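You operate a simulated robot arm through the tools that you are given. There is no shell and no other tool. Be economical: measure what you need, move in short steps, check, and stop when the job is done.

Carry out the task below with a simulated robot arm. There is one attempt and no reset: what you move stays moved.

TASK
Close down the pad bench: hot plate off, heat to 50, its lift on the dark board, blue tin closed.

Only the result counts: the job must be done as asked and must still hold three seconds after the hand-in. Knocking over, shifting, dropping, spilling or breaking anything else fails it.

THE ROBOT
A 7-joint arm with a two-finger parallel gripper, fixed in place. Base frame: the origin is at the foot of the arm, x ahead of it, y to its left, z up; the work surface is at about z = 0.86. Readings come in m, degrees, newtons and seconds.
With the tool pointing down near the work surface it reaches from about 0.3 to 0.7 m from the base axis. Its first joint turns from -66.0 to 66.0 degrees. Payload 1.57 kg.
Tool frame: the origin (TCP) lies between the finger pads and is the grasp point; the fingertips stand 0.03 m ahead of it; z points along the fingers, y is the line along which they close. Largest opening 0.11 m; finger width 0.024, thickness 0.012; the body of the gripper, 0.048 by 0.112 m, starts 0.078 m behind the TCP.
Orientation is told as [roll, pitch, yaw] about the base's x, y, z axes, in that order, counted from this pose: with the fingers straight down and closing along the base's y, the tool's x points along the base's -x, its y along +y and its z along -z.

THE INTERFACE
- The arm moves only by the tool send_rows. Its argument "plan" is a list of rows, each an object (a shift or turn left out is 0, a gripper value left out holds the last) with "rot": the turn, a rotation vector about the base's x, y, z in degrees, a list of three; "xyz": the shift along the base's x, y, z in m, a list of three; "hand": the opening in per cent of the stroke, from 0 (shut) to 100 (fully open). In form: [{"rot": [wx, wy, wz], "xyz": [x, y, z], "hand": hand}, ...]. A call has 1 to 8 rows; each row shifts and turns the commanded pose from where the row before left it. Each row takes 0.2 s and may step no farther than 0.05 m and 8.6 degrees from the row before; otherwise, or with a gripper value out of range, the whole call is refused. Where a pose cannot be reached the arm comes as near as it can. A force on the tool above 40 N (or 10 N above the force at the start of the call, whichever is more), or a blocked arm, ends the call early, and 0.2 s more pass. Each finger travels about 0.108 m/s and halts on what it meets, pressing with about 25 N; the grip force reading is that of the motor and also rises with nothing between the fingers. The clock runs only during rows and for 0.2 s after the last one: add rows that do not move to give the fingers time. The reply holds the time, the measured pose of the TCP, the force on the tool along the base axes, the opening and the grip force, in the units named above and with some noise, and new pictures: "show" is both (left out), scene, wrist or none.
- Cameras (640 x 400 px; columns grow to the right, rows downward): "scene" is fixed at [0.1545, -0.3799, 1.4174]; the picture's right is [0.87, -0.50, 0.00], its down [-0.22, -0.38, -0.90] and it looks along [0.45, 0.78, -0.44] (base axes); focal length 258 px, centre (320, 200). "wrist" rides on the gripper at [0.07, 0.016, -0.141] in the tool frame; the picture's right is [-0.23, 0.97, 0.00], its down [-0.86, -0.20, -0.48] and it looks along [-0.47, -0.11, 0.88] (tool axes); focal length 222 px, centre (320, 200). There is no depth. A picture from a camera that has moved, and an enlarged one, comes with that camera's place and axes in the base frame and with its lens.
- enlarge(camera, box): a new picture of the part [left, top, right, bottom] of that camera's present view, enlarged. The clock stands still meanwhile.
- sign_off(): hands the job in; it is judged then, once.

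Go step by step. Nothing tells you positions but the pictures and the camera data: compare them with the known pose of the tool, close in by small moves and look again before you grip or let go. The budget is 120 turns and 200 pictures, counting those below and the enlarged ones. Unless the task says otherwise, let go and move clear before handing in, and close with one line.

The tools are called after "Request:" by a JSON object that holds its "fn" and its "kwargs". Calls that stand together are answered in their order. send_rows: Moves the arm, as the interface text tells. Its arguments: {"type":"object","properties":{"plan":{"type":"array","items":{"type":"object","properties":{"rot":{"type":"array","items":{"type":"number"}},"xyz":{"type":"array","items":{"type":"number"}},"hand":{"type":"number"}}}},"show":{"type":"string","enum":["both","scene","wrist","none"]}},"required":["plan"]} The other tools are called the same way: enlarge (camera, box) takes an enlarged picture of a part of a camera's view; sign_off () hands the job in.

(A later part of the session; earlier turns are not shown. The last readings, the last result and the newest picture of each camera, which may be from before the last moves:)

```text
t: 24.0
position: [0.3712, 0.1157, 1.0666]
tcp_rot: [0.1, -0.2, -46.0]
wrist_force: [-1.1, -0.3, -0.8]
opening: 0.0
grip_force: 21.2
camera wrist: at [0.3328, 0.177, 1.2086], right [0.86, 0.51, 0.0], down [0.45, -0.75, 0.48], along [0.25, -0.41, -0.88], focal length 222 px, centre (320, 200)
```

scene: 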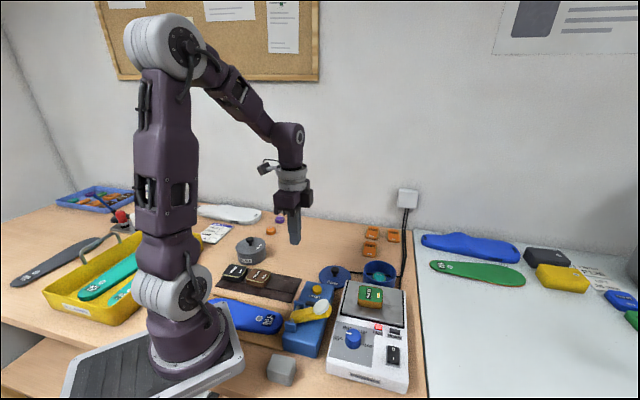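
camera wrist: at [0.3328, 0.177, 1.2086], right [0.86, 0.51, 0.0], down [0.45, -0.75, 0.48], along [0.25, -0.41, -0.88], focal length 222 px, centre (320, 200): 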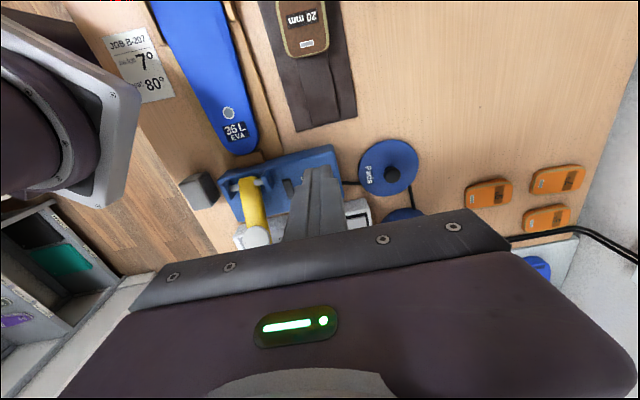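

The lift slipped out and is still on the plate, because my grip was too shallow. I'll look at where it sits now before trying again.

Request:
{"fn": "enlarge", "kwargs": {"camera": "scene", "box": [330, 260, 420, 330]}}

Request:
{"fn": "send_rows", "kwargs": {"plan": [{"xyz": [0.0325, -0.0375, 0], "hand": 65}, {"xyz": [0.0325, -0.0375, 0]}, {"xyz": [0.0325, -0.0375, 0]}, {"xyz": [0.0325, -0.0375, -0.005]}, {"xyz": [0, 0, -0.045]}, {}], "show": "wrist"}}

Request:
{"fn": "enlarge", "kwargs": {"camera": "wrist", "box": [220, 80, 420, 240]}}

```text
5.71 times, centred on (375, 295) of scene
camera zoom: at [0.1545, -0.3799, 1.4174], right [0.87, -0.5, 0.0], down [-0.22, -0.38, -0.9], along [0.45, 0.78, -0.44], focal length 1476 px, centre (6, -343)
```

zoom: 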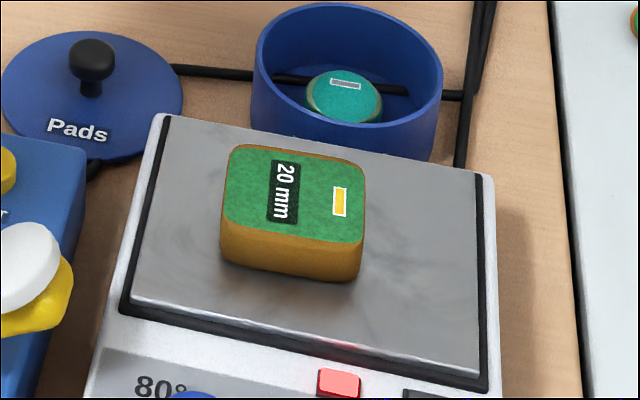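

```text
t: 25.4
position: [0.5014, -0.0309, 1.0149]
tcp_rot: [0.2, -0.1, -46.2]
wrist_force: [1.0, 0.8, -0.1]
opening: 0.0717
grip_force: 0.0
camera wrist: at [0.4641, 0.0298, 1.156], right [0.86, 0.51, 0.0], down [0.45, -0.75, 0.48], along [0.25, -0.41, -0.88], focal length 222 px, centre (320, 200)
```

wrist: 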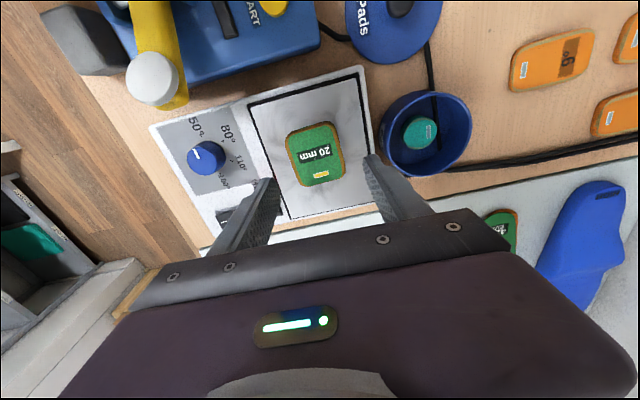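

```text
2.50 times, centred on (320, 160) of wrist
camera zoom: at [0.4641, 0.0298, 1.156], right [0.86, 0.51, 0.0], down [0.45, -0.75, 0.48], along [0.25, -0.41, -0.88], focal length 555 px, centre (320, 300)
```

zoom: 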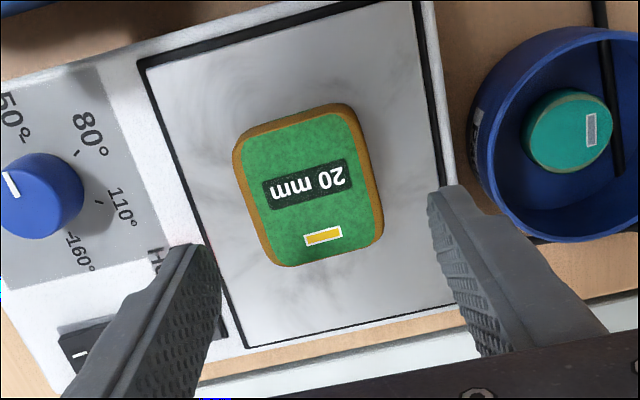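

The lift is now at about (0.4975, -0.0315), aligned with my yaw. I'll go down with a narrower opening to find how low the tips can reach.

Request:
{"fn": "send_rows", "kwargs": {"plan": [{"xyz": [-0.0037, -0.0005, -0.025]}, {"xyz": [0, 0, -0.025]}, {"xyz": [0, 0, -0.016]}, {"xyz": [0, 0, -0.004]}, {"xyz": [0, 0, -0.003]}, {}], "show": "wrist"}}

Request:
{"fn": "enlarge", "kwargs": {"camera": "scene", "box": [330, 260, 420, 330]}}

```text
t: 26.8
position: [0.4974, -0.0324, 0.9436]
tcp_rot: [0.1, -0.3, -46.1]
wrist_force: [-2.2, 2.0, 22.0]
opening: 0.0715
grip_force: 0.0
camera wrist: at [0.4595, 0.0279, 1.0843], right [0.86, 0.51, 0.0], down [0.45, -0.75, 0.48], along [0.25, -0.41, -0.88], focal length 222 px, centre (320, 200)
```

wrist: 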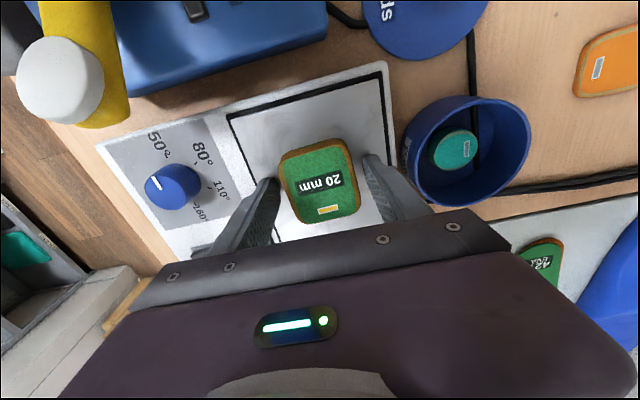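

```text
5.71 times, centred on (375, 295) of scene
camera zoom: at [0.1541, -0.3798, 1.4175], right [0.87, -0.5, 0.0], down [-0.22, -0.38, -0.9], along [0.45, 0.78, -0.44], focal length 1476 px, centre (6, -343)
```

zoom: 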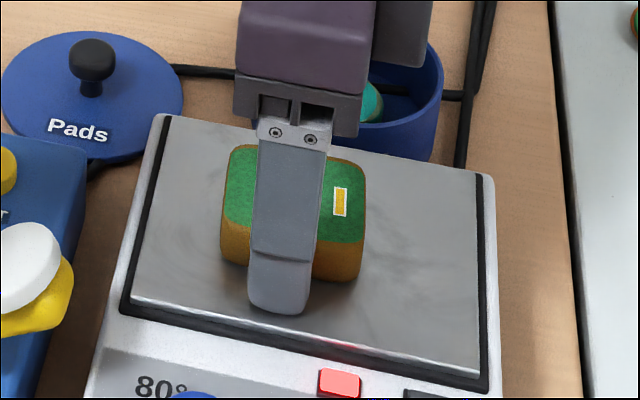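

The tips meet the plate at about TCP 0.943. I'll grip right there and lift slowly.

Request:
{"fn": "send_rows", "kwargs": {"plan": [{"xyz": [0.0005, -0.001, 0.0012]}, {"hand": 0}, {}, {}, {}], "show": "none"}}

Request:
{"fn": "send_rows", "kwargs": {"plan": [{"xyz": [0, 0, 0.003]}, {"xyz": [0, 0, 0.004]}, {"xyz": [0, 0, 0.004]}, {}], "show": "wrist"}}

Request:
{"fn": "enlarge", "kwargs": {"camera": "scene", "box": [330, 260, 420, 330]}}

```text
t: 28.0
position: [0.4985, -0.0344, 0.943]
tcp_rot: [0.2, -0.2, -46.1]
wrist_force: [-1.3, -5.9, 9.4]
opening: 0.0519
grip_force: 25.1
```

```text
t: 29.0
position: [0.4978, -0.0345, 0.9543]
tcp_rot: [0.1, -0.2, -46.1]
wrist_force: [0.4, 0.0, 0.0]
opening: 0.0519
grip_force: 24.8
camera wrist: at [0.4601, 0.0265, 1.0958], right [0.86, 0.51, 0.0], down [0.45, -0.75, 0.48], along [0.25, -0.41, -0.88], focal length 222 px, centre (320, 200)
```

wrist: 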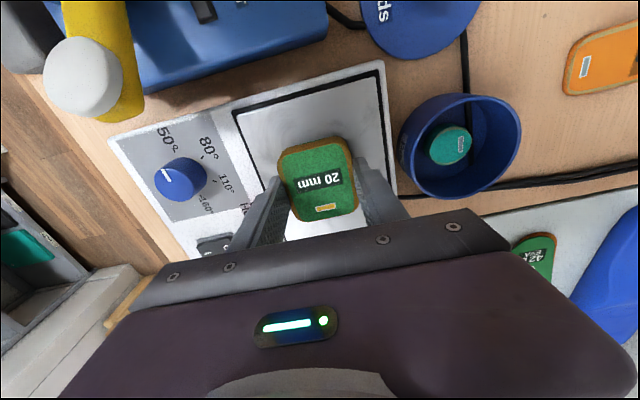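

```text
5.71 times, centred on (375, 295) of scene
camera zoom: at [0.1545, -0.3799, 1.4174], right [0.87, -0.5, 0.0], down [-0.22, -0.38, -0.9], along [0.45, 0.78, -0.44], focal length 1476 px, centre (6, -343)
```

zoom: 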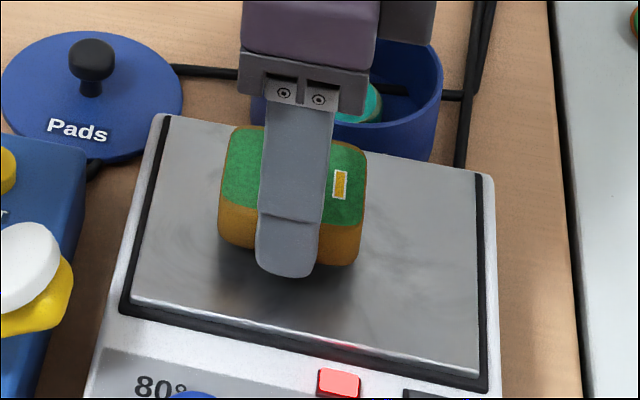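

The lift is rising with the hand this time. I'll continue gently.

Request:
{"fn": "send_rows", "kwargs": {"plan": [{"xyz": [0, 0, 0.008]}, {"xyz": [0, 0, 0.012]}, {"xyz": [0, 0, 0.015]}, {"xyz": [0, 0, 0.015]}, {"xyz": [0, 0, 0.015]}, {"xyz": [0, 0, 0.01]}, {"xyz": [0, 0, 0.004]}, {}], "show": "scene"}}

```text
t: 30.8
position: [0.4982, -0.0351, 1.0334]
tcp_rot: [0.1, -0.2, -46.0]
wrist_force: [0.7, -1.4, 0.2]
opening: 0.0516
grip_force: 25.2
```

scene: 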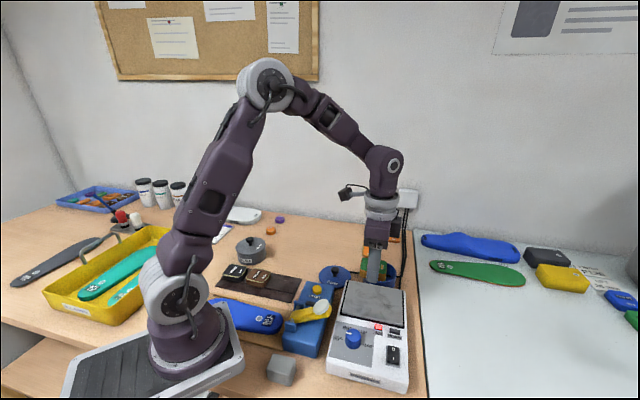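

Request:
{"fn": "send_rows", "kwargs": {"plan": [{"xyz": [-0.0064, 0.0077, 0.002]}, {"xyz": [-0.0102, 0.0123, 0.002]}, {"xyz": [-0.0127, 0.0154, 0]}, {"xyz": [-0.0127, 0.0154, 0]}, {"xyz": [-0.0127, 0.0154, 0]}, {"xyz": [-0.0127, 0.0154, 0]}, {"xyz": [-0.0102, 0.0123, 0]}, {"xyz": [-0.0051, 0.0062, 0]}], "show": "none"}}

Request:
{"fn": "send_rows", "kwargs": {"plan": [{"xyz": [-0.0064, 0.0077, 0]}, {"xyz": [-0.0102, 0.0123, 0]}, {"xyz": [-0.0127, 0.0154, 0]}, {"xyz": [-0.0127, 0.0154, 0]}, {"xyz": [-0.0127, 0.0154, 0]}, {"xyz": [-0.0102, 0.0123, 0]}, {"xyz": [-0.006, 0.0072, 0]}, {}], "show": "both"}}

Request:
{"fn": "enlarge", "kwargs": {"camera": "wrist", "box": [220, 60, 440, 240]}}

Request:
{"fn": "enlarge", "kwargs": {"camera": "scene", "box": [205, 230, 325, 325]}}

```text
t: 32.6
position: [0.4149, 0.0649, 1.039]
tcp_rot: [0.3, -0.1, -46.1]
wrist_force: [0.3, 0.3, 0.4]
opening: 0.0514
grip_force: 24.9
```

```text
t: 34.4
position: [0.3462, 0.1509, 1.0377]
tcp_rot: [0.0, -0.2, -46.1]
wrist_force: [-0.9, -0.7, -0.1]
opening: 0.0515
grip_force: 24.6
camera wrist: at [0.307, 0.2113, 1.179], right [0.86, 0.51, 0.0], down [0.45, -0.75, 0.48], along [0.25, -0.41, -0.88], focal length 222 px, centre (320, 200)
```

scene: 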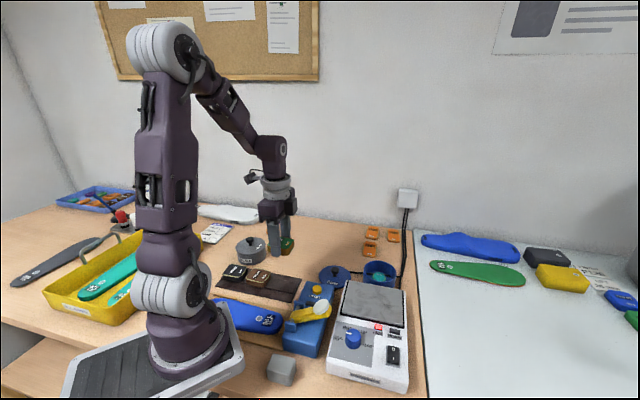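
wrist: 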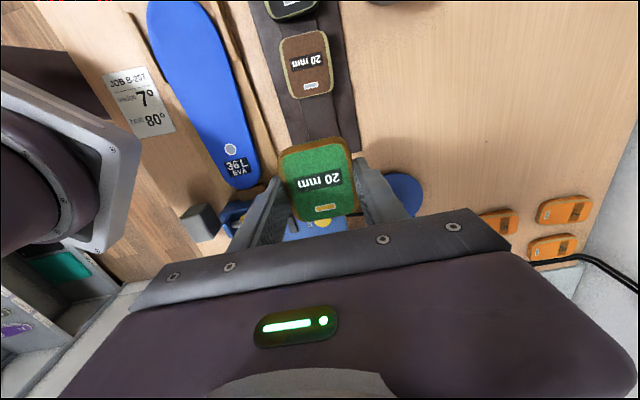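

```text
2.22 times, centred on (330, 150) of wrist
camera zoom: at [0.307, 0.2113, 1.179], right [0.86, 0.51, 0.0], down [0.45, -0.75, 0.48], along [0.25, -0.41, -0.88], focal length 494 px, centre (298, 311)
```

zoom: 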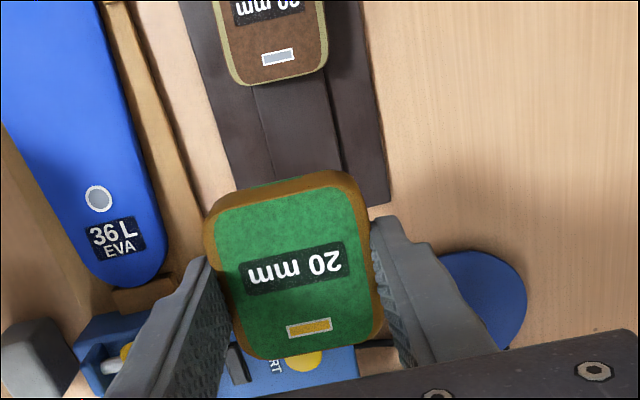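

```text
4.21 times, centred on (265, 278) of scene
camera zoom: at [0.1545, -0.3799, 1.4174], right [0.87, -0.5, 0.0], down [-0.22, -0.38, -0.9], along [0.45, 0.78, -0.44], focal length 1088 px, centre (552, -126)
```

zoom: 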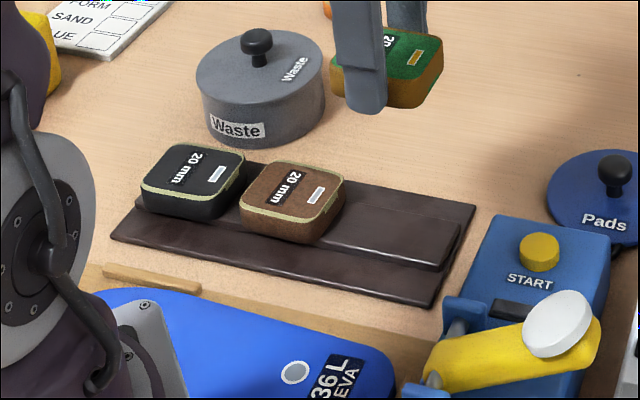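

The free stretch is confirmed, with brown's near edge about 89 mm from the board's end. I'll adjust to put the lift's centre at about (0.341, 0.161) and lower it.

Request:
{"fn": "send_rows", "kwargs": {"plan": [{"xyz": [-0.0015, 0.007, -0.006], "rot": [0, 0, 1]}, {"xyz": [0, 0, -0.014]}, {"xyz": [0, 0, -0.02]}, {"xyz": [0, 0, -0.02]}, {"xyz": [0, 0, -0.018]}, {"xyz": [0, 0, -0.014]}, {"xyz": [0, 0, -0.008]}, {}], "show": "both"}}

Request:
{"fn": "enlarge", "kwargs": {"camera": "wrist", "box": [220, 60, 440, 240]}}

Request:
{"fn": "enlarge", "kwargs": {"camera": "scene", "box": [205, 230, 325, 325]}}

```text
t: 36.2
position: [0.3436, 0.1575, 0.936]
tcp_rot: [0.1, -0.2, -45.1]
wrist_force: [0.2, 0.3, -0.7]
opening: 0.0516
grip_force: 25.5
camera wrist: at [0.3046, 0.2168, 1.0779], right [0.85, 0.53, 0.0], down [0.46, -0.75, 0.48], along [0.26, -0.41, -0.88], focal length 222 px, centre (320, 200)
```

scene: 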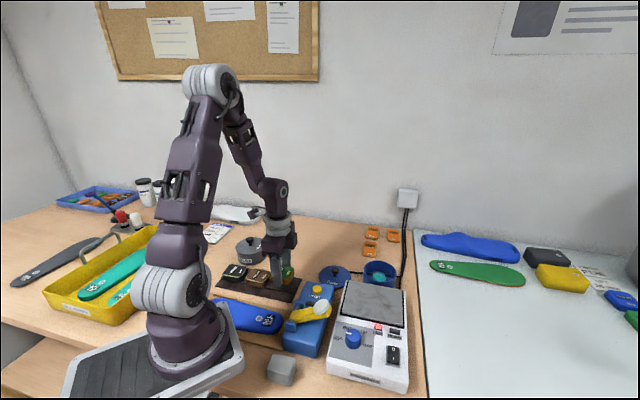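
wrist: 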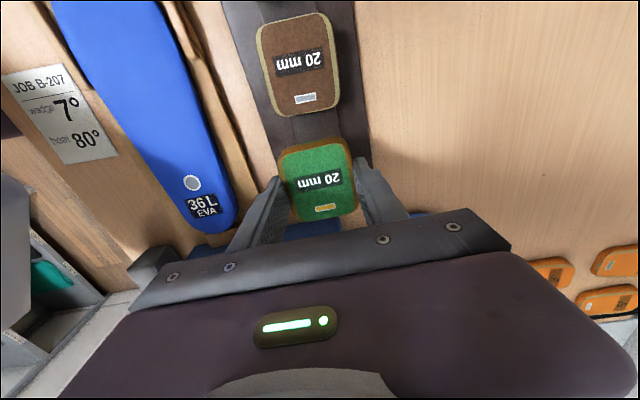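

```text
2.22 times, centred on (330, 150) of wrist
camera zoom: at [0.3046, 0.2168, 1.0779], right [0.85, 0.53, 0.0], down [0.46, -0.75, 0.48], along [0.26, -0.41, -0.88], focal length 494 px, centre (298, 311)
```

zoom: 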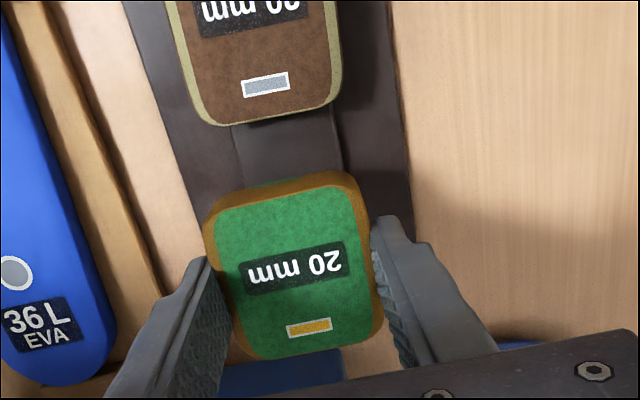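

```text
4.21 times, centred on (265, 278) of scene
camera zoom: at [0.1545, -0.3799, 1.4174], right [0.87, -0.5, 0.0], down [-0.22, -0.38, -0.9], along [0.45, 0.78, -0.44], focal length 1088 px, centre (552, -126)
```

zoom: 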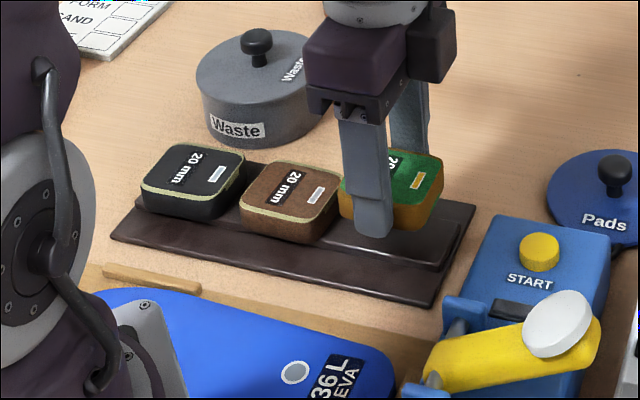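

It is well lined up beside the brown lift. I'll continue down in small guarded steps until contact.

Request:
{"fn": "send_rows", "kwargs": {"plan": [{"xyz": [0, 0, -0.008]}, {"xyz": [0, 0, -0.008]}, {"xyz": [0, 0, -0.005]}, {"xyz": [0, 0, -0.003]}, {"xyz": [0, 0, -0.002]}, {}], "show": "scene"}}

Request:
{"fn": "enlarge", "kwargs": {"camera": "scene", "box": [205, 230, 325, 325]}}

```text
t: 37.6
position: [0.3428, 0.1574, 0.9122]
tcp_rot: [0.2, -0.1, -45.1]
wrist_force: [0.5, 0.1, -0.5]
opening: 0.0516
grip_force: 25.2
```

scene: 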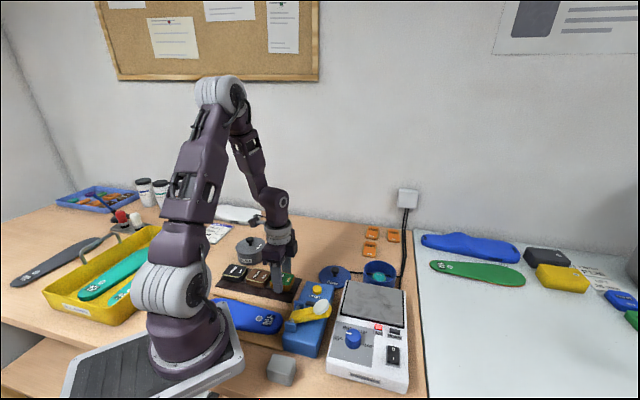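

```text
4.21 times, centred on (265, 278) of scene
camera zoom: at [0.1545, -0.3799, 1.4174], right [0.87, -0.5, 0.0], down [-0.22, -0.38, -0.9], along [0.45, 0.78, -0.44], focal length 1088 px, centre (552, -126)
```

zoom: 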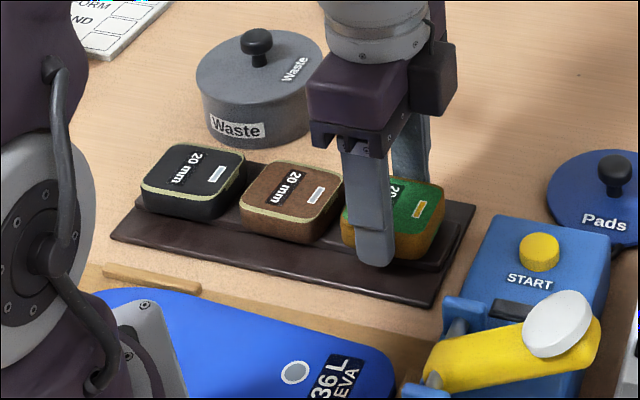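

Request:
{"fn": "send_rows", "kwargs": {"plan": [{"xyz": [0, 0, -0.002]}, {"xyz": [0, 0, -0.002]}, {"xyz": [0, 0, -0.002]}, {}], "show": "none"}}

```text
t: 38.6
position: [0.3422, 0.1584, 0.9052]
tcp_rot: [0.0, -0.2, -45.1]
wrist_force: [-0.1, 0.4, -0.5]
opening: 0.0516
grip_force: 24.7
```

Request:
{"fn": "send_rows", "kwargs": {"plan": [{"xyz": [0, 0, -0.0015]}, {"xyz": [0, 0, -0.0015]}, {}], "show": "none"}}

Request:
{"fn": "enlarge", "kwargs": {"camera": "scene", "box": [265, 250, 325, 310]}}

```text
t: 39.4
position: [0.3425, 0.1583, 0.9021]
tcp_rot: [0.1, -0.3, -45.0]
wrist_force: [-3.3, -1.6, 26.0]
opening: 0.0514
grip_force: 24.6
```

```text
6.67 times, centred on (295, 280) of scene
camera zoom: at [0.1541, -0.3801, 1.4174], right [0.87, -0.5, 0.0], down [-0.22, -0.38, -0.9], along [0.45, 0.78, -0.44], focal length 1722 px, centre (487, -333)
```

zoom: 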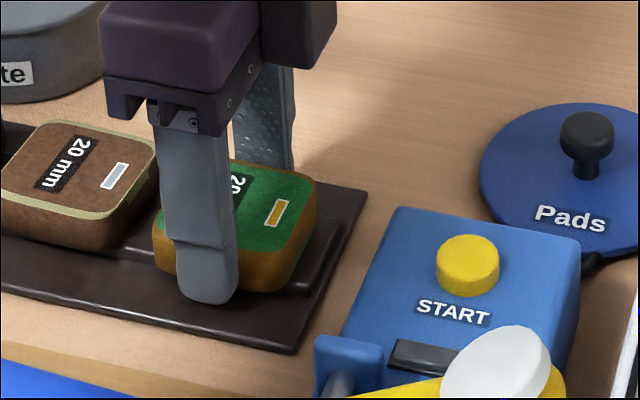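

It made contact at TCP 0.902, so the lift is on the strip. I'll release with a modest opening and rise.

Request:
{"fn": "send_rows", "kwargs": {"plan": [{"xyz": [0, 0, 0.0012]}, {"hand": 62}, {}, {}, {"xyz": [0, 0, 0.02]}, {"xyz": [0, 0, 0.04]}, {"xyz": [0, 0, 0.045]}, {}], "show": "both"}}

Request:
{"fn": "enlarge", "kwargs": {"camera": "wrist", "box": [220, 20, 440, 200]}}

Request:
{"fn": "enlarge", "kwargs": {"camera": "scene", "box": [205, 230, 325, 325]}}

```text
t: 41.2
position: [0.3421, 0.1572, 1.0091]
tcp_rot: [0.3, -0.2, -45.1]
wrist_force: [-0.2, -0.4, -0.9]
opening: 0.0685
grip_force: 0.2
camera wrist: at [0.3038, 0.2179, 1.1503], right [0.85, 0.53, 0.0], down [0.46, -0.75, 0.48], along [0.26, -0.41, -0.88], focal length 222 px, centre (320, 200)
```

scene: 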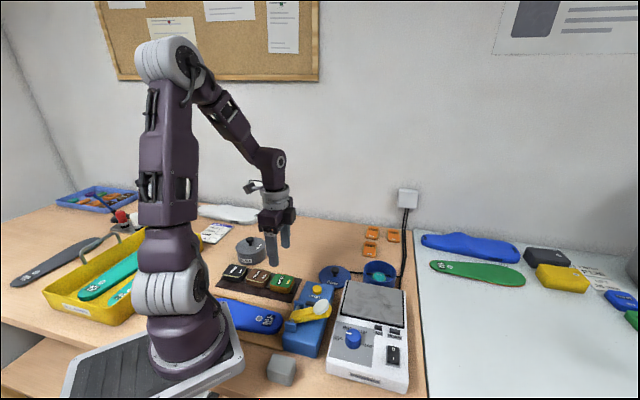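
wrist: 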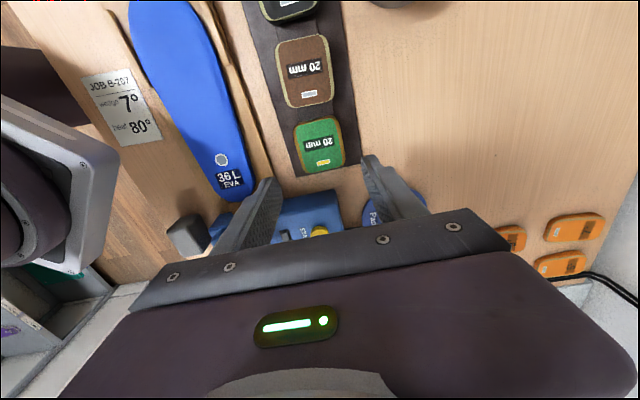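

```text
2.22 times, centred on (330, 110) of wrist
camera zoom: at [0.3038, 0.2179, 1.1503], right [0.85, 0.53, 0.0], down [0.46, -0.75, 0.48], along [0.26, -0.41, -0.88], focal length 494 px, centre (298, 400)
```

zoom: 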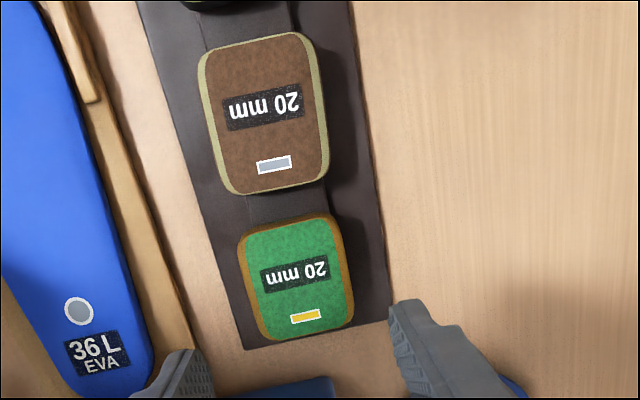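

```text
4.21 times, centred on (265, 278) of scene
camera zoom: at [0.1545, -0.38, 1.4174], right [0.87, -0.5, 0.0], down [-0.22, -0.38, -0.9], along [0.45, 0.78, -0.44], focal length 1088 px, centre (552, -126)
```

zoom: 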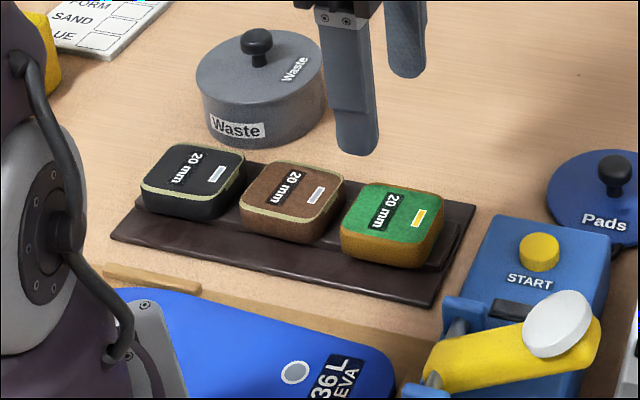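

The green lift rests on the board. Next is the tin's lid, whose handle is near (0.494, 0.119), so I'll move over it and look.

Request:
{"fn": "send_rows", "kwargs": {"plan": [{"xyz": [0.038, -0.0095, 0.005]}, {"xyz": [0.038, -0.0095, 0]}, {"xyz": [0.038, -0.0095, 0], "hand": 50}, {"xyz": [0.038, -0.0095, 0]}, {}], "show": "both"}}

Request:
{"fn": "enlarge", "kwargs": {"camera": "wrist", "box": [220, 80, 460, 240]}}

Request:
{"fn": "enlarge", "kwargs": {"camera": "scene", "box": [310, 230, 410, 310]}}

```text
t: 42.4
position: [0.4935, 0.1209, 1.0141]
tcp_rot: [0.2, -0.2, -45.0]
wrist_force: [-0.4, 0.8, -0.4]
opening: 0.0552
grip_force: 0.0
camera wrist: at [0.4552, 0.1814, 1.1559], right [0.85, 0.53, 0.0], down [0.46, -0.75, 0.48], along [0.26, -0.41, -0.88], focal length 222 px, centre (320, 200)
```

scene: 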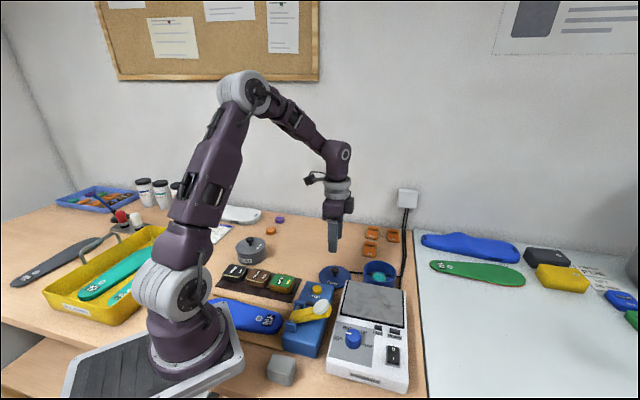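
wrist: 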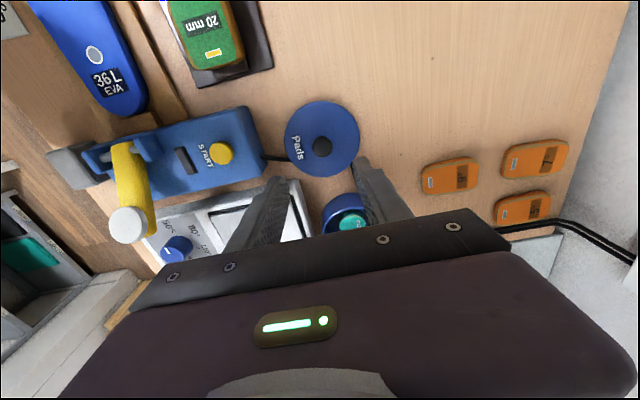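

```text
2.50 times, centred on (340, 160) of wrist
camera zoom: at [0.4552, 0.1814, 1.1559], right [0.85, 0.53, 0.0], down [0.46, -0.75, 0.48], along [0.26, -0.41, -0.88], focal length 555 px, centre (270, 300)
```

zoom: 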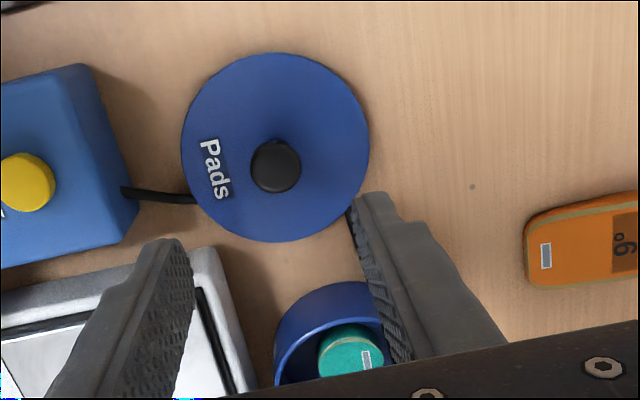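

```text
5.00 times, centred on (360, 270) of scene
camera zoom: at [0.1545, -0.38, 1.4174], right [0.87, -0.5, 0.0], down [-0.22, -0.38, -0.9], along [0.45, 0.78, -0.44], focal length 1292 px, centre (120, -150)
```

zoom: 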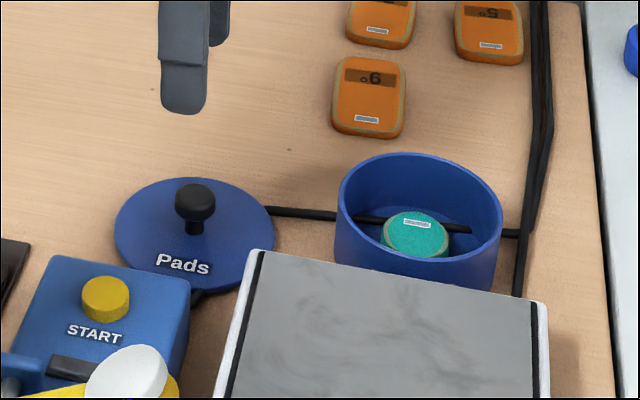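

The lid's knob is at about (0.497, 0.1215) with its top near z 0.89. I'll lower part way and check.

Request:
{"fn": "send_rows", "kwargs": {"plan": [{"xyz": [0.003, 0.0008, -0.025]}, {"xyz": [0, 0, -0.035]}, {"xyz": [0, 0, -0.025]}, {"xyz": [0, 0, -0.011]}, {}], "show": "both"}}

Request:
{"fn": "enlarge", "kwargs": {"camera": "wrist", "box": [220, 80, 460, 240]}}

Request:
{"fn": "enlarge", "kwargs": {"camera": "scene", "box": [310, 240, 390, 310]}}

```text
t: 43.6
position: [0.4968, 0.1215, 0.9192]
tcp_rot: [0.1, -0.2, -45.2]
wrist_force: [0.1, -0.3, 0.3]
opening: 0.0548
grip_force: 0.0
camera wrist: at [0.4582, 0.1809, 1.0604], right [0.85, 0.53, 0.0], down [0.46, -0.75, 0.48], along [0.26, -0.41, -0.88], focal length 222 px, centre (320, 200)
```

scene: 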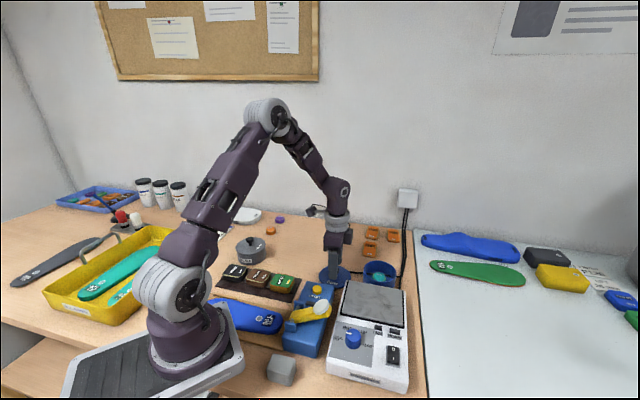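
wrist: 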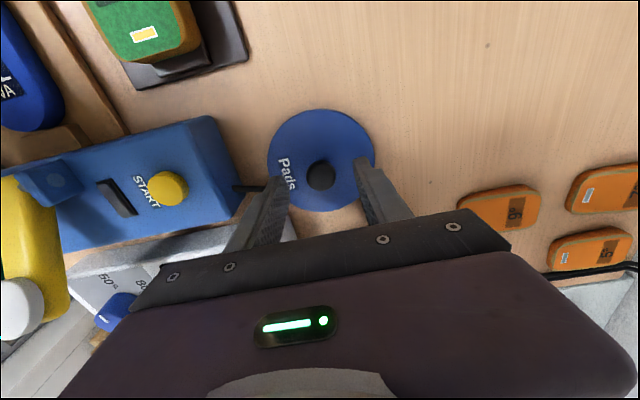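

```text
2.50 times, centred on (340, 160) of wrist
camera zoom: at [0.4582, 0.1809, 1.0604], right [0.85, 0.53, 0.0], down [0.46, -0.75, 0.48], along [0.26, -0.41, -0.88], focal length 555 px, centre (270, 300)
```

zoom: 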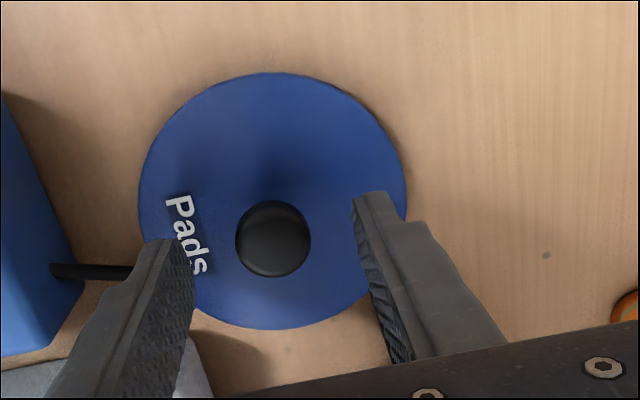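

```text
5.71 times, centred on (350, 275) of scene
camera zoom: at [0.1545, -0.3799, 1.4174], right [0.87, -0.5, 0.0], down [-0.22, -0.38, -0.9], along [0.45, 0.78, -0.44], focal length 1476 px, centre (149, -229)
```

zoom: 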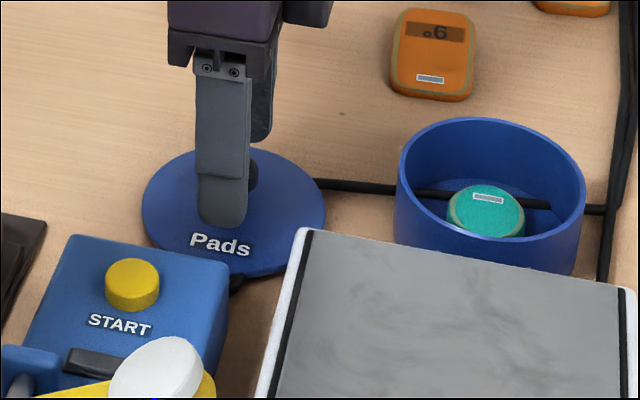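

It is well centred. I'll lower until the fingers straddle the knob, then close.

Request:
{"fn": "send_rows", "kwargs": {"plan": [{"xyz": [0, 0, -0.007]}, {"xyz": [0, 0, -0.005]}, {"xyz": [0, 0, -0.003]}, {}], "show": "none"}}

Request:
{"fn": "enlarge", "kwargs": {"camera": "scene", "box": [310, 240, 390, 310]}}

```text
t: 44.6
position: [0.4973, 0.1202, 0.9038]
tcp_rot: [0.2, -0.2, -45.1]
wrist_force: [-0.8, -0.6, 0.3]
opening: 0.0549
grip_force: 0.0
```

```text
5.71 times, centred on (350, 275) of scene
camera zoom: at [0.1545, -0.3799, 1.4174], right [0.87, -0.5, 0.0], down [-0.22, -0.38, -0.9], along [0.45, 0.78, -0.44], focal length 1476 px, centre (149, -229)
```

zoom: 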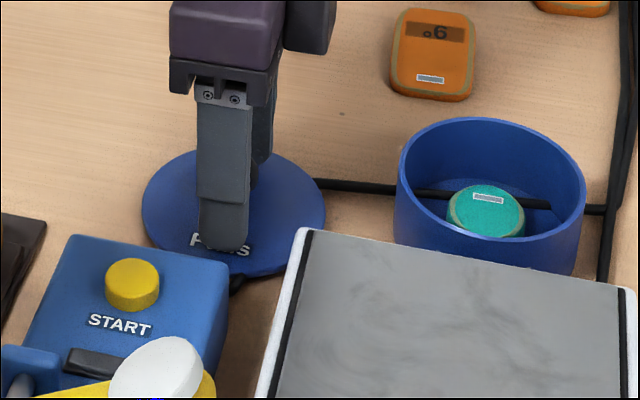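

Request:
{"fn": "send_rows", "kwargs": {"plan": [{"xyz": [0, 0.001, -0.002]}, {"hand": 0}, {}, {}, {}], "show": "none"}}

Request:
{"fn": "send_rows", "kwargs": {"plan": [{"xyz": [0, 0, 0.003]}, {"xyz": [0, 0, 0.005]}, {"xyz": [0, 0, 0.006]}, {"xyz": [0, 0, 0.006]}, {}], "show": "wrist"}}

Request:
{"fn": "enlarge", "kwargs": {"camera": "scene", "box": [310, 240, 390, 310]}}

```text
t: 45.8
position: [0.4984, 0.1221, 0.9015]
tcp_rot: [0.1, -0.2, -45.1]
wrist_force: [0.0, 0.0, 1.2]
opening: 0.0239
grip_force: 25.1
```

```text
t: 47.0
position: [0.4968, 0.1204, 0.9213]
tcp_rot: [0.2, -0.1, -45.1]
wrist_force: [-0.4, 0.0, -0.1]
opening: 0.0237
grip_force: 24.5
camera wrist: at [0.4594, 0.1815, 1.0625], right [0.85, 0.53, 0.0], down [0.46, -0.75, 0.48], along [0.26, -0.41, -0.88], focal length 222 px, centre (320, 200)
```

wrist: 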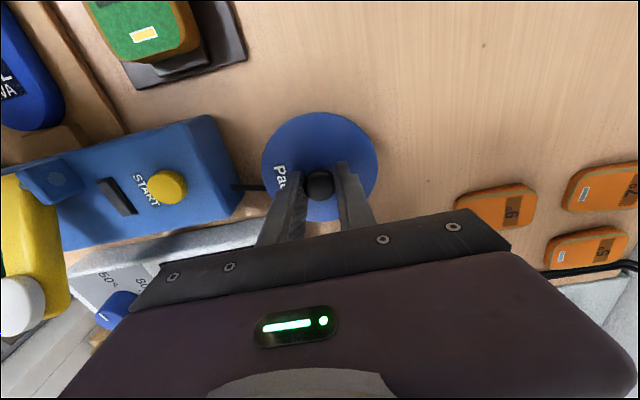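

```text
5.71 times, centred on (350, 275) of scene
camera zoom: at [0.1545, -0.3799, 1.4174], right [0.87, -0.5, 0.0], down [-0.22, -0.38, -0.9], along [0.45, 0.78, -0.44], focal length 1476 px, centre (149, -229)
```

zoom: 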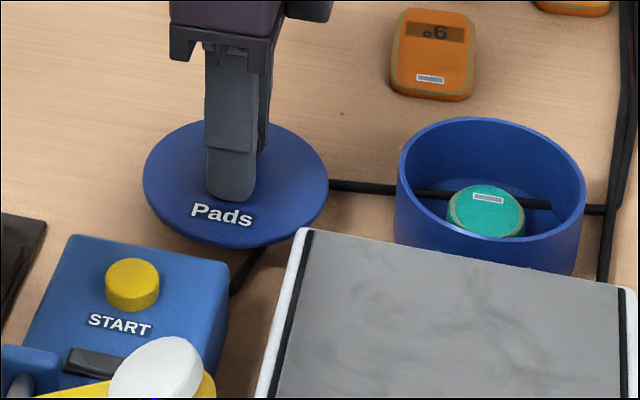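

The lid is held. I'll raise it and carry it toward the tin, whose rim centre is near (0.602, 0.047).

Request:
{"fn": "send_rows", "kwargs": {"plan": [{"xyz": [0, 0, 0.01]}, {"xyz": [0, 0, 0.015]}, {"xyz": [0, 0, 0.015]}, {"xyz": [0, 0, 0.01]}, {"xyz": [0.01, -0.007, 0]}, {"xyz": [0.014, -0.0095, 0]}, {"xyz": [0.014, -0.0095, 0]}, {"xyz": [0.008, -0.006, 0]}], "show": "both"}}

Request:
{"fn": "enlarge", "kwargs": {"camera": "wrist", "box": [220, 80, 460, 240]}}

Request:
{"fn": "enlarge", "kwargs": {"camera": "scene", "box": [320, 220, 420, 310]}}

```text
t: 48.8
position: [0.5436, 0.0904, 0.9697]
tcp_rot: [0.1, -0.3, -45.2]
wrist_force: [-0.5, 1.3, -0.2]
opening: 0.0237
grip_force: 24.9
camera wrist: at [0.5049, 0.151, 1.1114], right [0.85, 0.53, 0.0], down [0.46, -0.75, 0.48], along [0.26, -0.41, -0.88], focal length 222 px, centre (320, 200)
```

scene: 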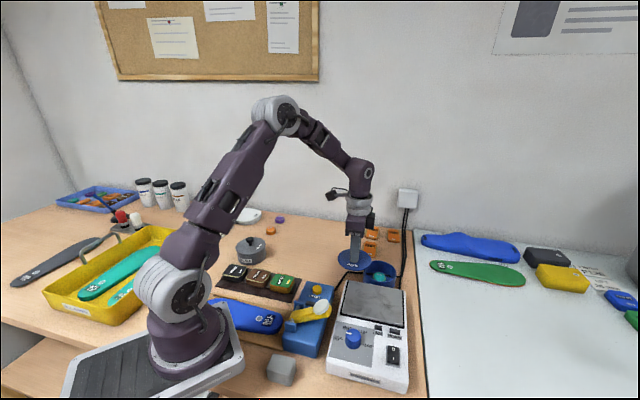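
wrist: 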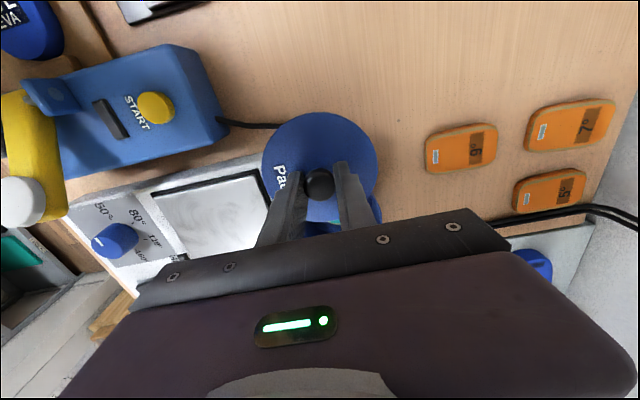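

```text
2.50 times, centred on (340, 160) of wrist
camera zoom: at [0.5049, 0.151, 1.1114], right [0.85, 0.53, 0.0], down [0.46, -0.75, 0.48], along [0.26, -0.41, -0.88], focal length 555 px, centre (270, 300)
```

zoom: 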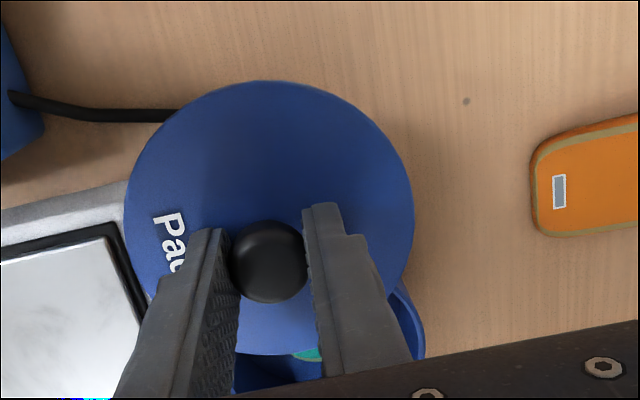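

```text
4.44 times, centred on (370, 265) of scene
camera zoom: at [0.1545, -0.3799, 1.4174], right [0.87, -0.5, 0.0], down [-0.22, -0.38, -0.9], along [0.45, 0.78, -0.44], focal length 1148 px, centre (98, -89)
```

zoom: 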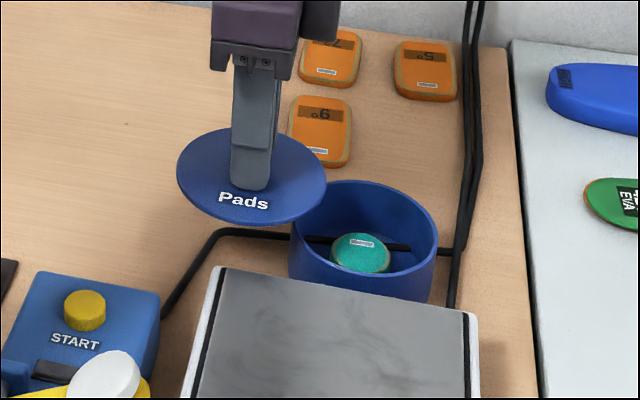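

Request:
{"fn": "send_rows", "kwargs": {"plan": [{"xyz": [0.008, -0.006, 0]}, {"xyz": [0.014, -0.0095, 0]}, {"xyz": [0.014, -0.0105, 0]}, {"xyz": [0.014, -0.0105, 0]}, {"xyz": [0.0092, -0.0068, -0.004]}, {"xyz": [0, 0, -0.012]}, {}], "show": "both"}}

Request:
{"fn": "enlarge", "kwargs": {"camera": "wrist", "box": [220, 80, 460, 240]}}

Request:
{"fn": "enlarge", "kwargs": {"camera": "scene", "box": [340, 230, 420, 300]}}

```text
t: 50.4
position: [0.6019, 0.0471, 0.9539]
tcp_rot: [0.2, -0.2, -45.1]
wrist_force: [0.1, -0.5, 0.4]
opening: 0.0239
grip_force: 25.4
camera wrist: at [0.5642, 0.1076, 1.096], right [0.85, 0.53, 0.0], down [0.46, -0.75, 0.48], along [0.26, -0.41, -0.88], focal length 222 px, centre (320, 200)
```

scene: 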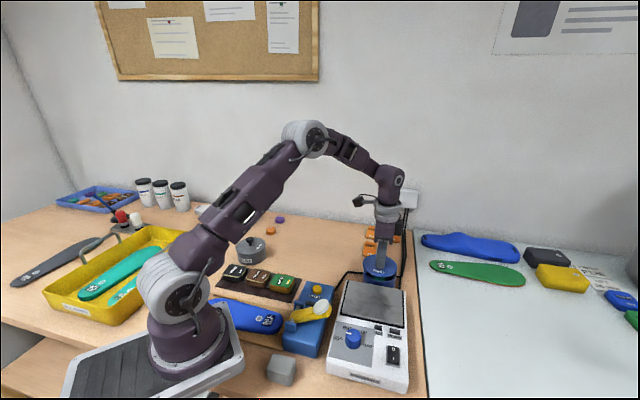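
wrist: 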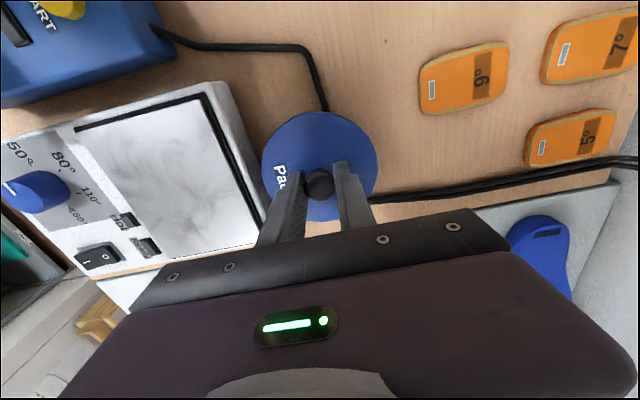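

```text
2.50 times, centred on (340, 160) of wrist
camera zoom: at [0.5642, 0.1076, 1.096], right [0.85, 0.53, 0.0], down [0.46, -0.75, 0.48], along [0.26, -0.41, -0.88], focal length 555 px, centre (270, 300)
```

zoom: 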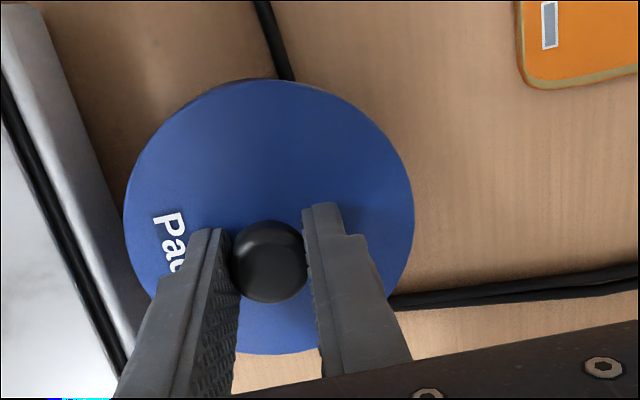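

```text
5.71 times, centred on (380, 265) of scene
camera zoom: at [0.1545, -0.3799, 1.4174], right [0.87, -0.5, 0.0], down [-0.22, -0.38, -0.9], along [0.45, 0.78, -0.44], focal length 1476 px, centre (-23, -171)
```

zoom: 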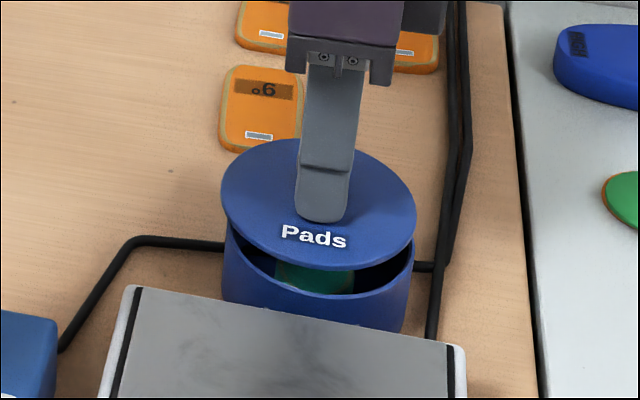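

Sideways alignment looks right. I'll lower a little and compare the lid edge to the rim.

Request:
{"fn": "send_rows", "kwargs": {"plan": [{"xyz": [0, 0, -0.006]}, {"xyz": [0, 0, -0.006]}, {}], "show": "wrist"}}

Request:
{"fn": "enlarge", "kwargs": {"camera": "scene", "box": [350, 245, 410, 295]}}

Request:
{"fn": "enlarge", "kwargs": {"camera": "wrist", "box": [240, 90, 400, 230]}}

```text
t: 51.2
position: [0.6033, 0.0455, 0.9432]
tcp_rot: [0.1, -0.3, -45.2]
wrist_force: [-3.1, -4.9, 19.4]
opening: 0.0239
grip_force: 24.9
camera wrist: at [0.5639, 0.107, 1.0842], right [0.85, 0.53, 0.0], down [0.46, -0.75, 0.48], along [0.26, -0.41, -0.88], focal length 222 px, centre (320, 200)
```

wrist: 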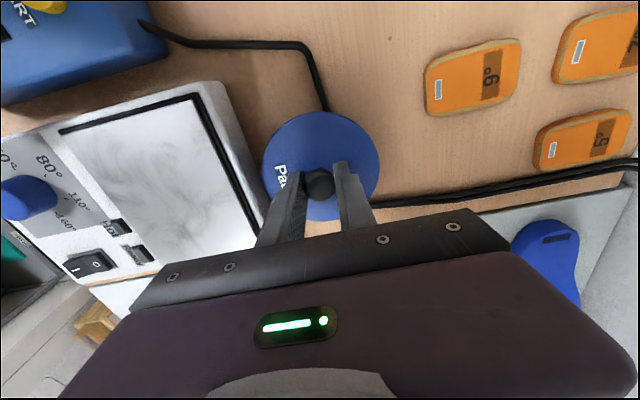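

```text
8.00 times, centred on (380, 270) of scene
camera zoom: at [0.154, -0.3801, 1.4174], right [0.87, -0.5, 0.0], down [-0.22, -0.38, -0.9], along [0.45, 0.78, -0.44], focal length 2067 px, centre (-160, -360)
```

zoom: 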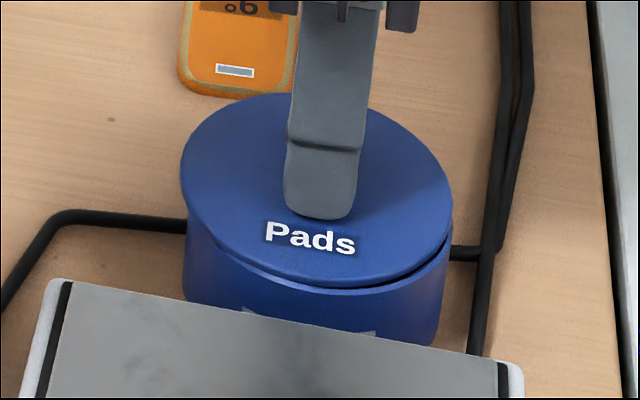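

```text
2.86 times, centred on (320, 160) of wrist
camera zoom: at [0.5639, 0.107, 1.0842], right [0.85, 0.53, 0.0], down [0.46, -0.75, 0.48], along [0.26, -0.41, -0.88], focal length 635 px, centre (320, 314)
```

zoom: 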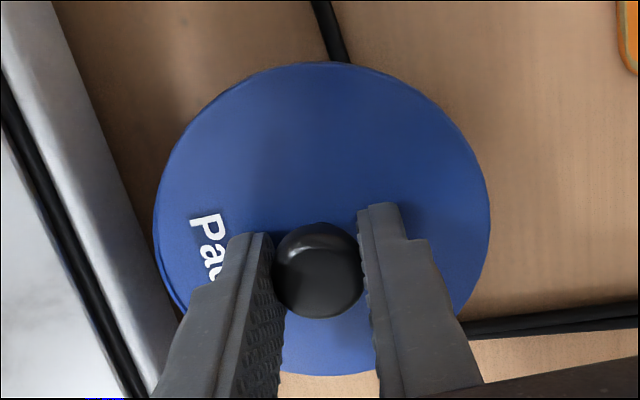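

The lid touched the rim about 1 cm higher than I assumed, and the slit shows it sits slightly too far back. I'll raise a little, shift toward the front and lower again.

Request:
{"fn": "send_rows", "kwargs": {"plan": [{"xyz": [0, 0, 0.004]}, {"xyz": [-0.003, -0.004, 0]}, {}], "show": "none"}}

Request:
{"fn": "enlarge", "kwargs": {"camera": "scene", "box": [350, 245, 410, 295]}}

```text
t: 52.0
position: [0.5993, 0.0421, 0.9461]
tcp_rot: [0.1, -0.2, -45.1]
wrist_force: [0.0, 0.1, -0.5]
opening: 0.0236
grip_force: 24.8
```

```text
8.00 times, centred on (380, 270) of scene
camera zoom: at [0.1545, -0.3799, 1.4174], right [0.87, -0.5, 0.0], down [-0.22, -0.38, -0.9], along [0.45, 0.78, -0.44], focal length 2067 px, centre (-160, -360)
```

zoom: 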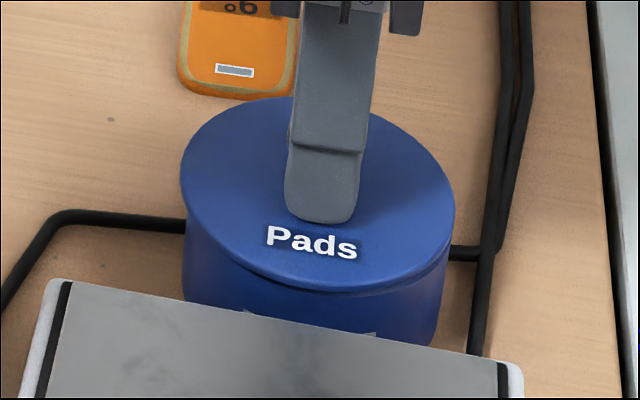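

Request:
{"fn": "send_rows", "kwargs": {"plan": [{"xyz": [0, 0, -0.002]}, {"xyz": [0, 0, -0.002]}, {"xyz": [0, 0, -0.001]}, {}], "show": "none"}}

Request:
{"fn": "enlarge", "kwargs": {"camera": "scene", "box": [350, 245, 410, 295]}}

Request:
{"fn": "enlarge", "kwargs": {"camera": "wrist", "box": [240, 90, 400, 230]}}

```text
t: 53.0
position: [0.601, 0.0422, 0.9412]
tcp_rot: [0.2, -0.2, -45.2]
wrist_force: [0.4, -0.6, -0.1]
opening: 0.0238
grip_force: 24.9
```

```text
8.00 times, centred on (380, 270) of scene
camera zoom: at [0.1545, -0.3799, 1.4174], right [0.87, -0.5, 0.0], down [-0.22, -0.38, -0.9], along [0.45, 0.78, -0.44], focal length 2067 px, centre (-160, -360)
```

zoom: 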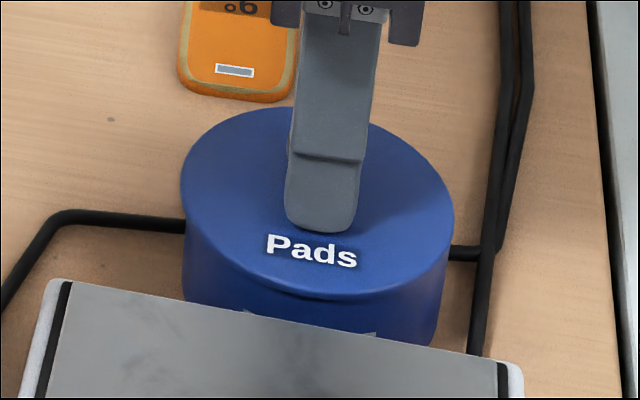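

```text
2.86 times, centred on (320, 160) of wrist
camera zoom: at [0.5615, 0.1027, 1.0827], right [0.85, 0.53, 0.0], down [0.46, -0.75, 0.48], along [0.26, -0.41, -0.88], focal length 635 px, centre (320, 314)
```

zoom: 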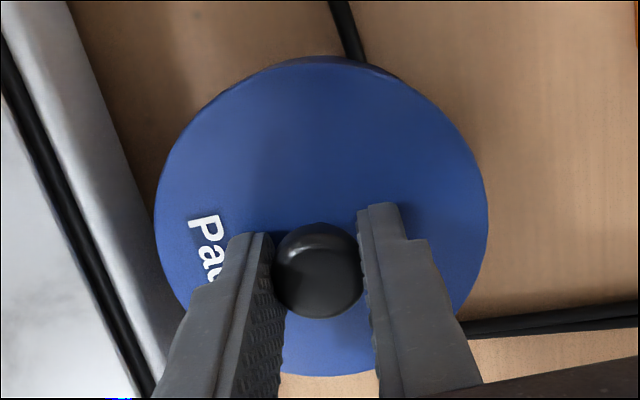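

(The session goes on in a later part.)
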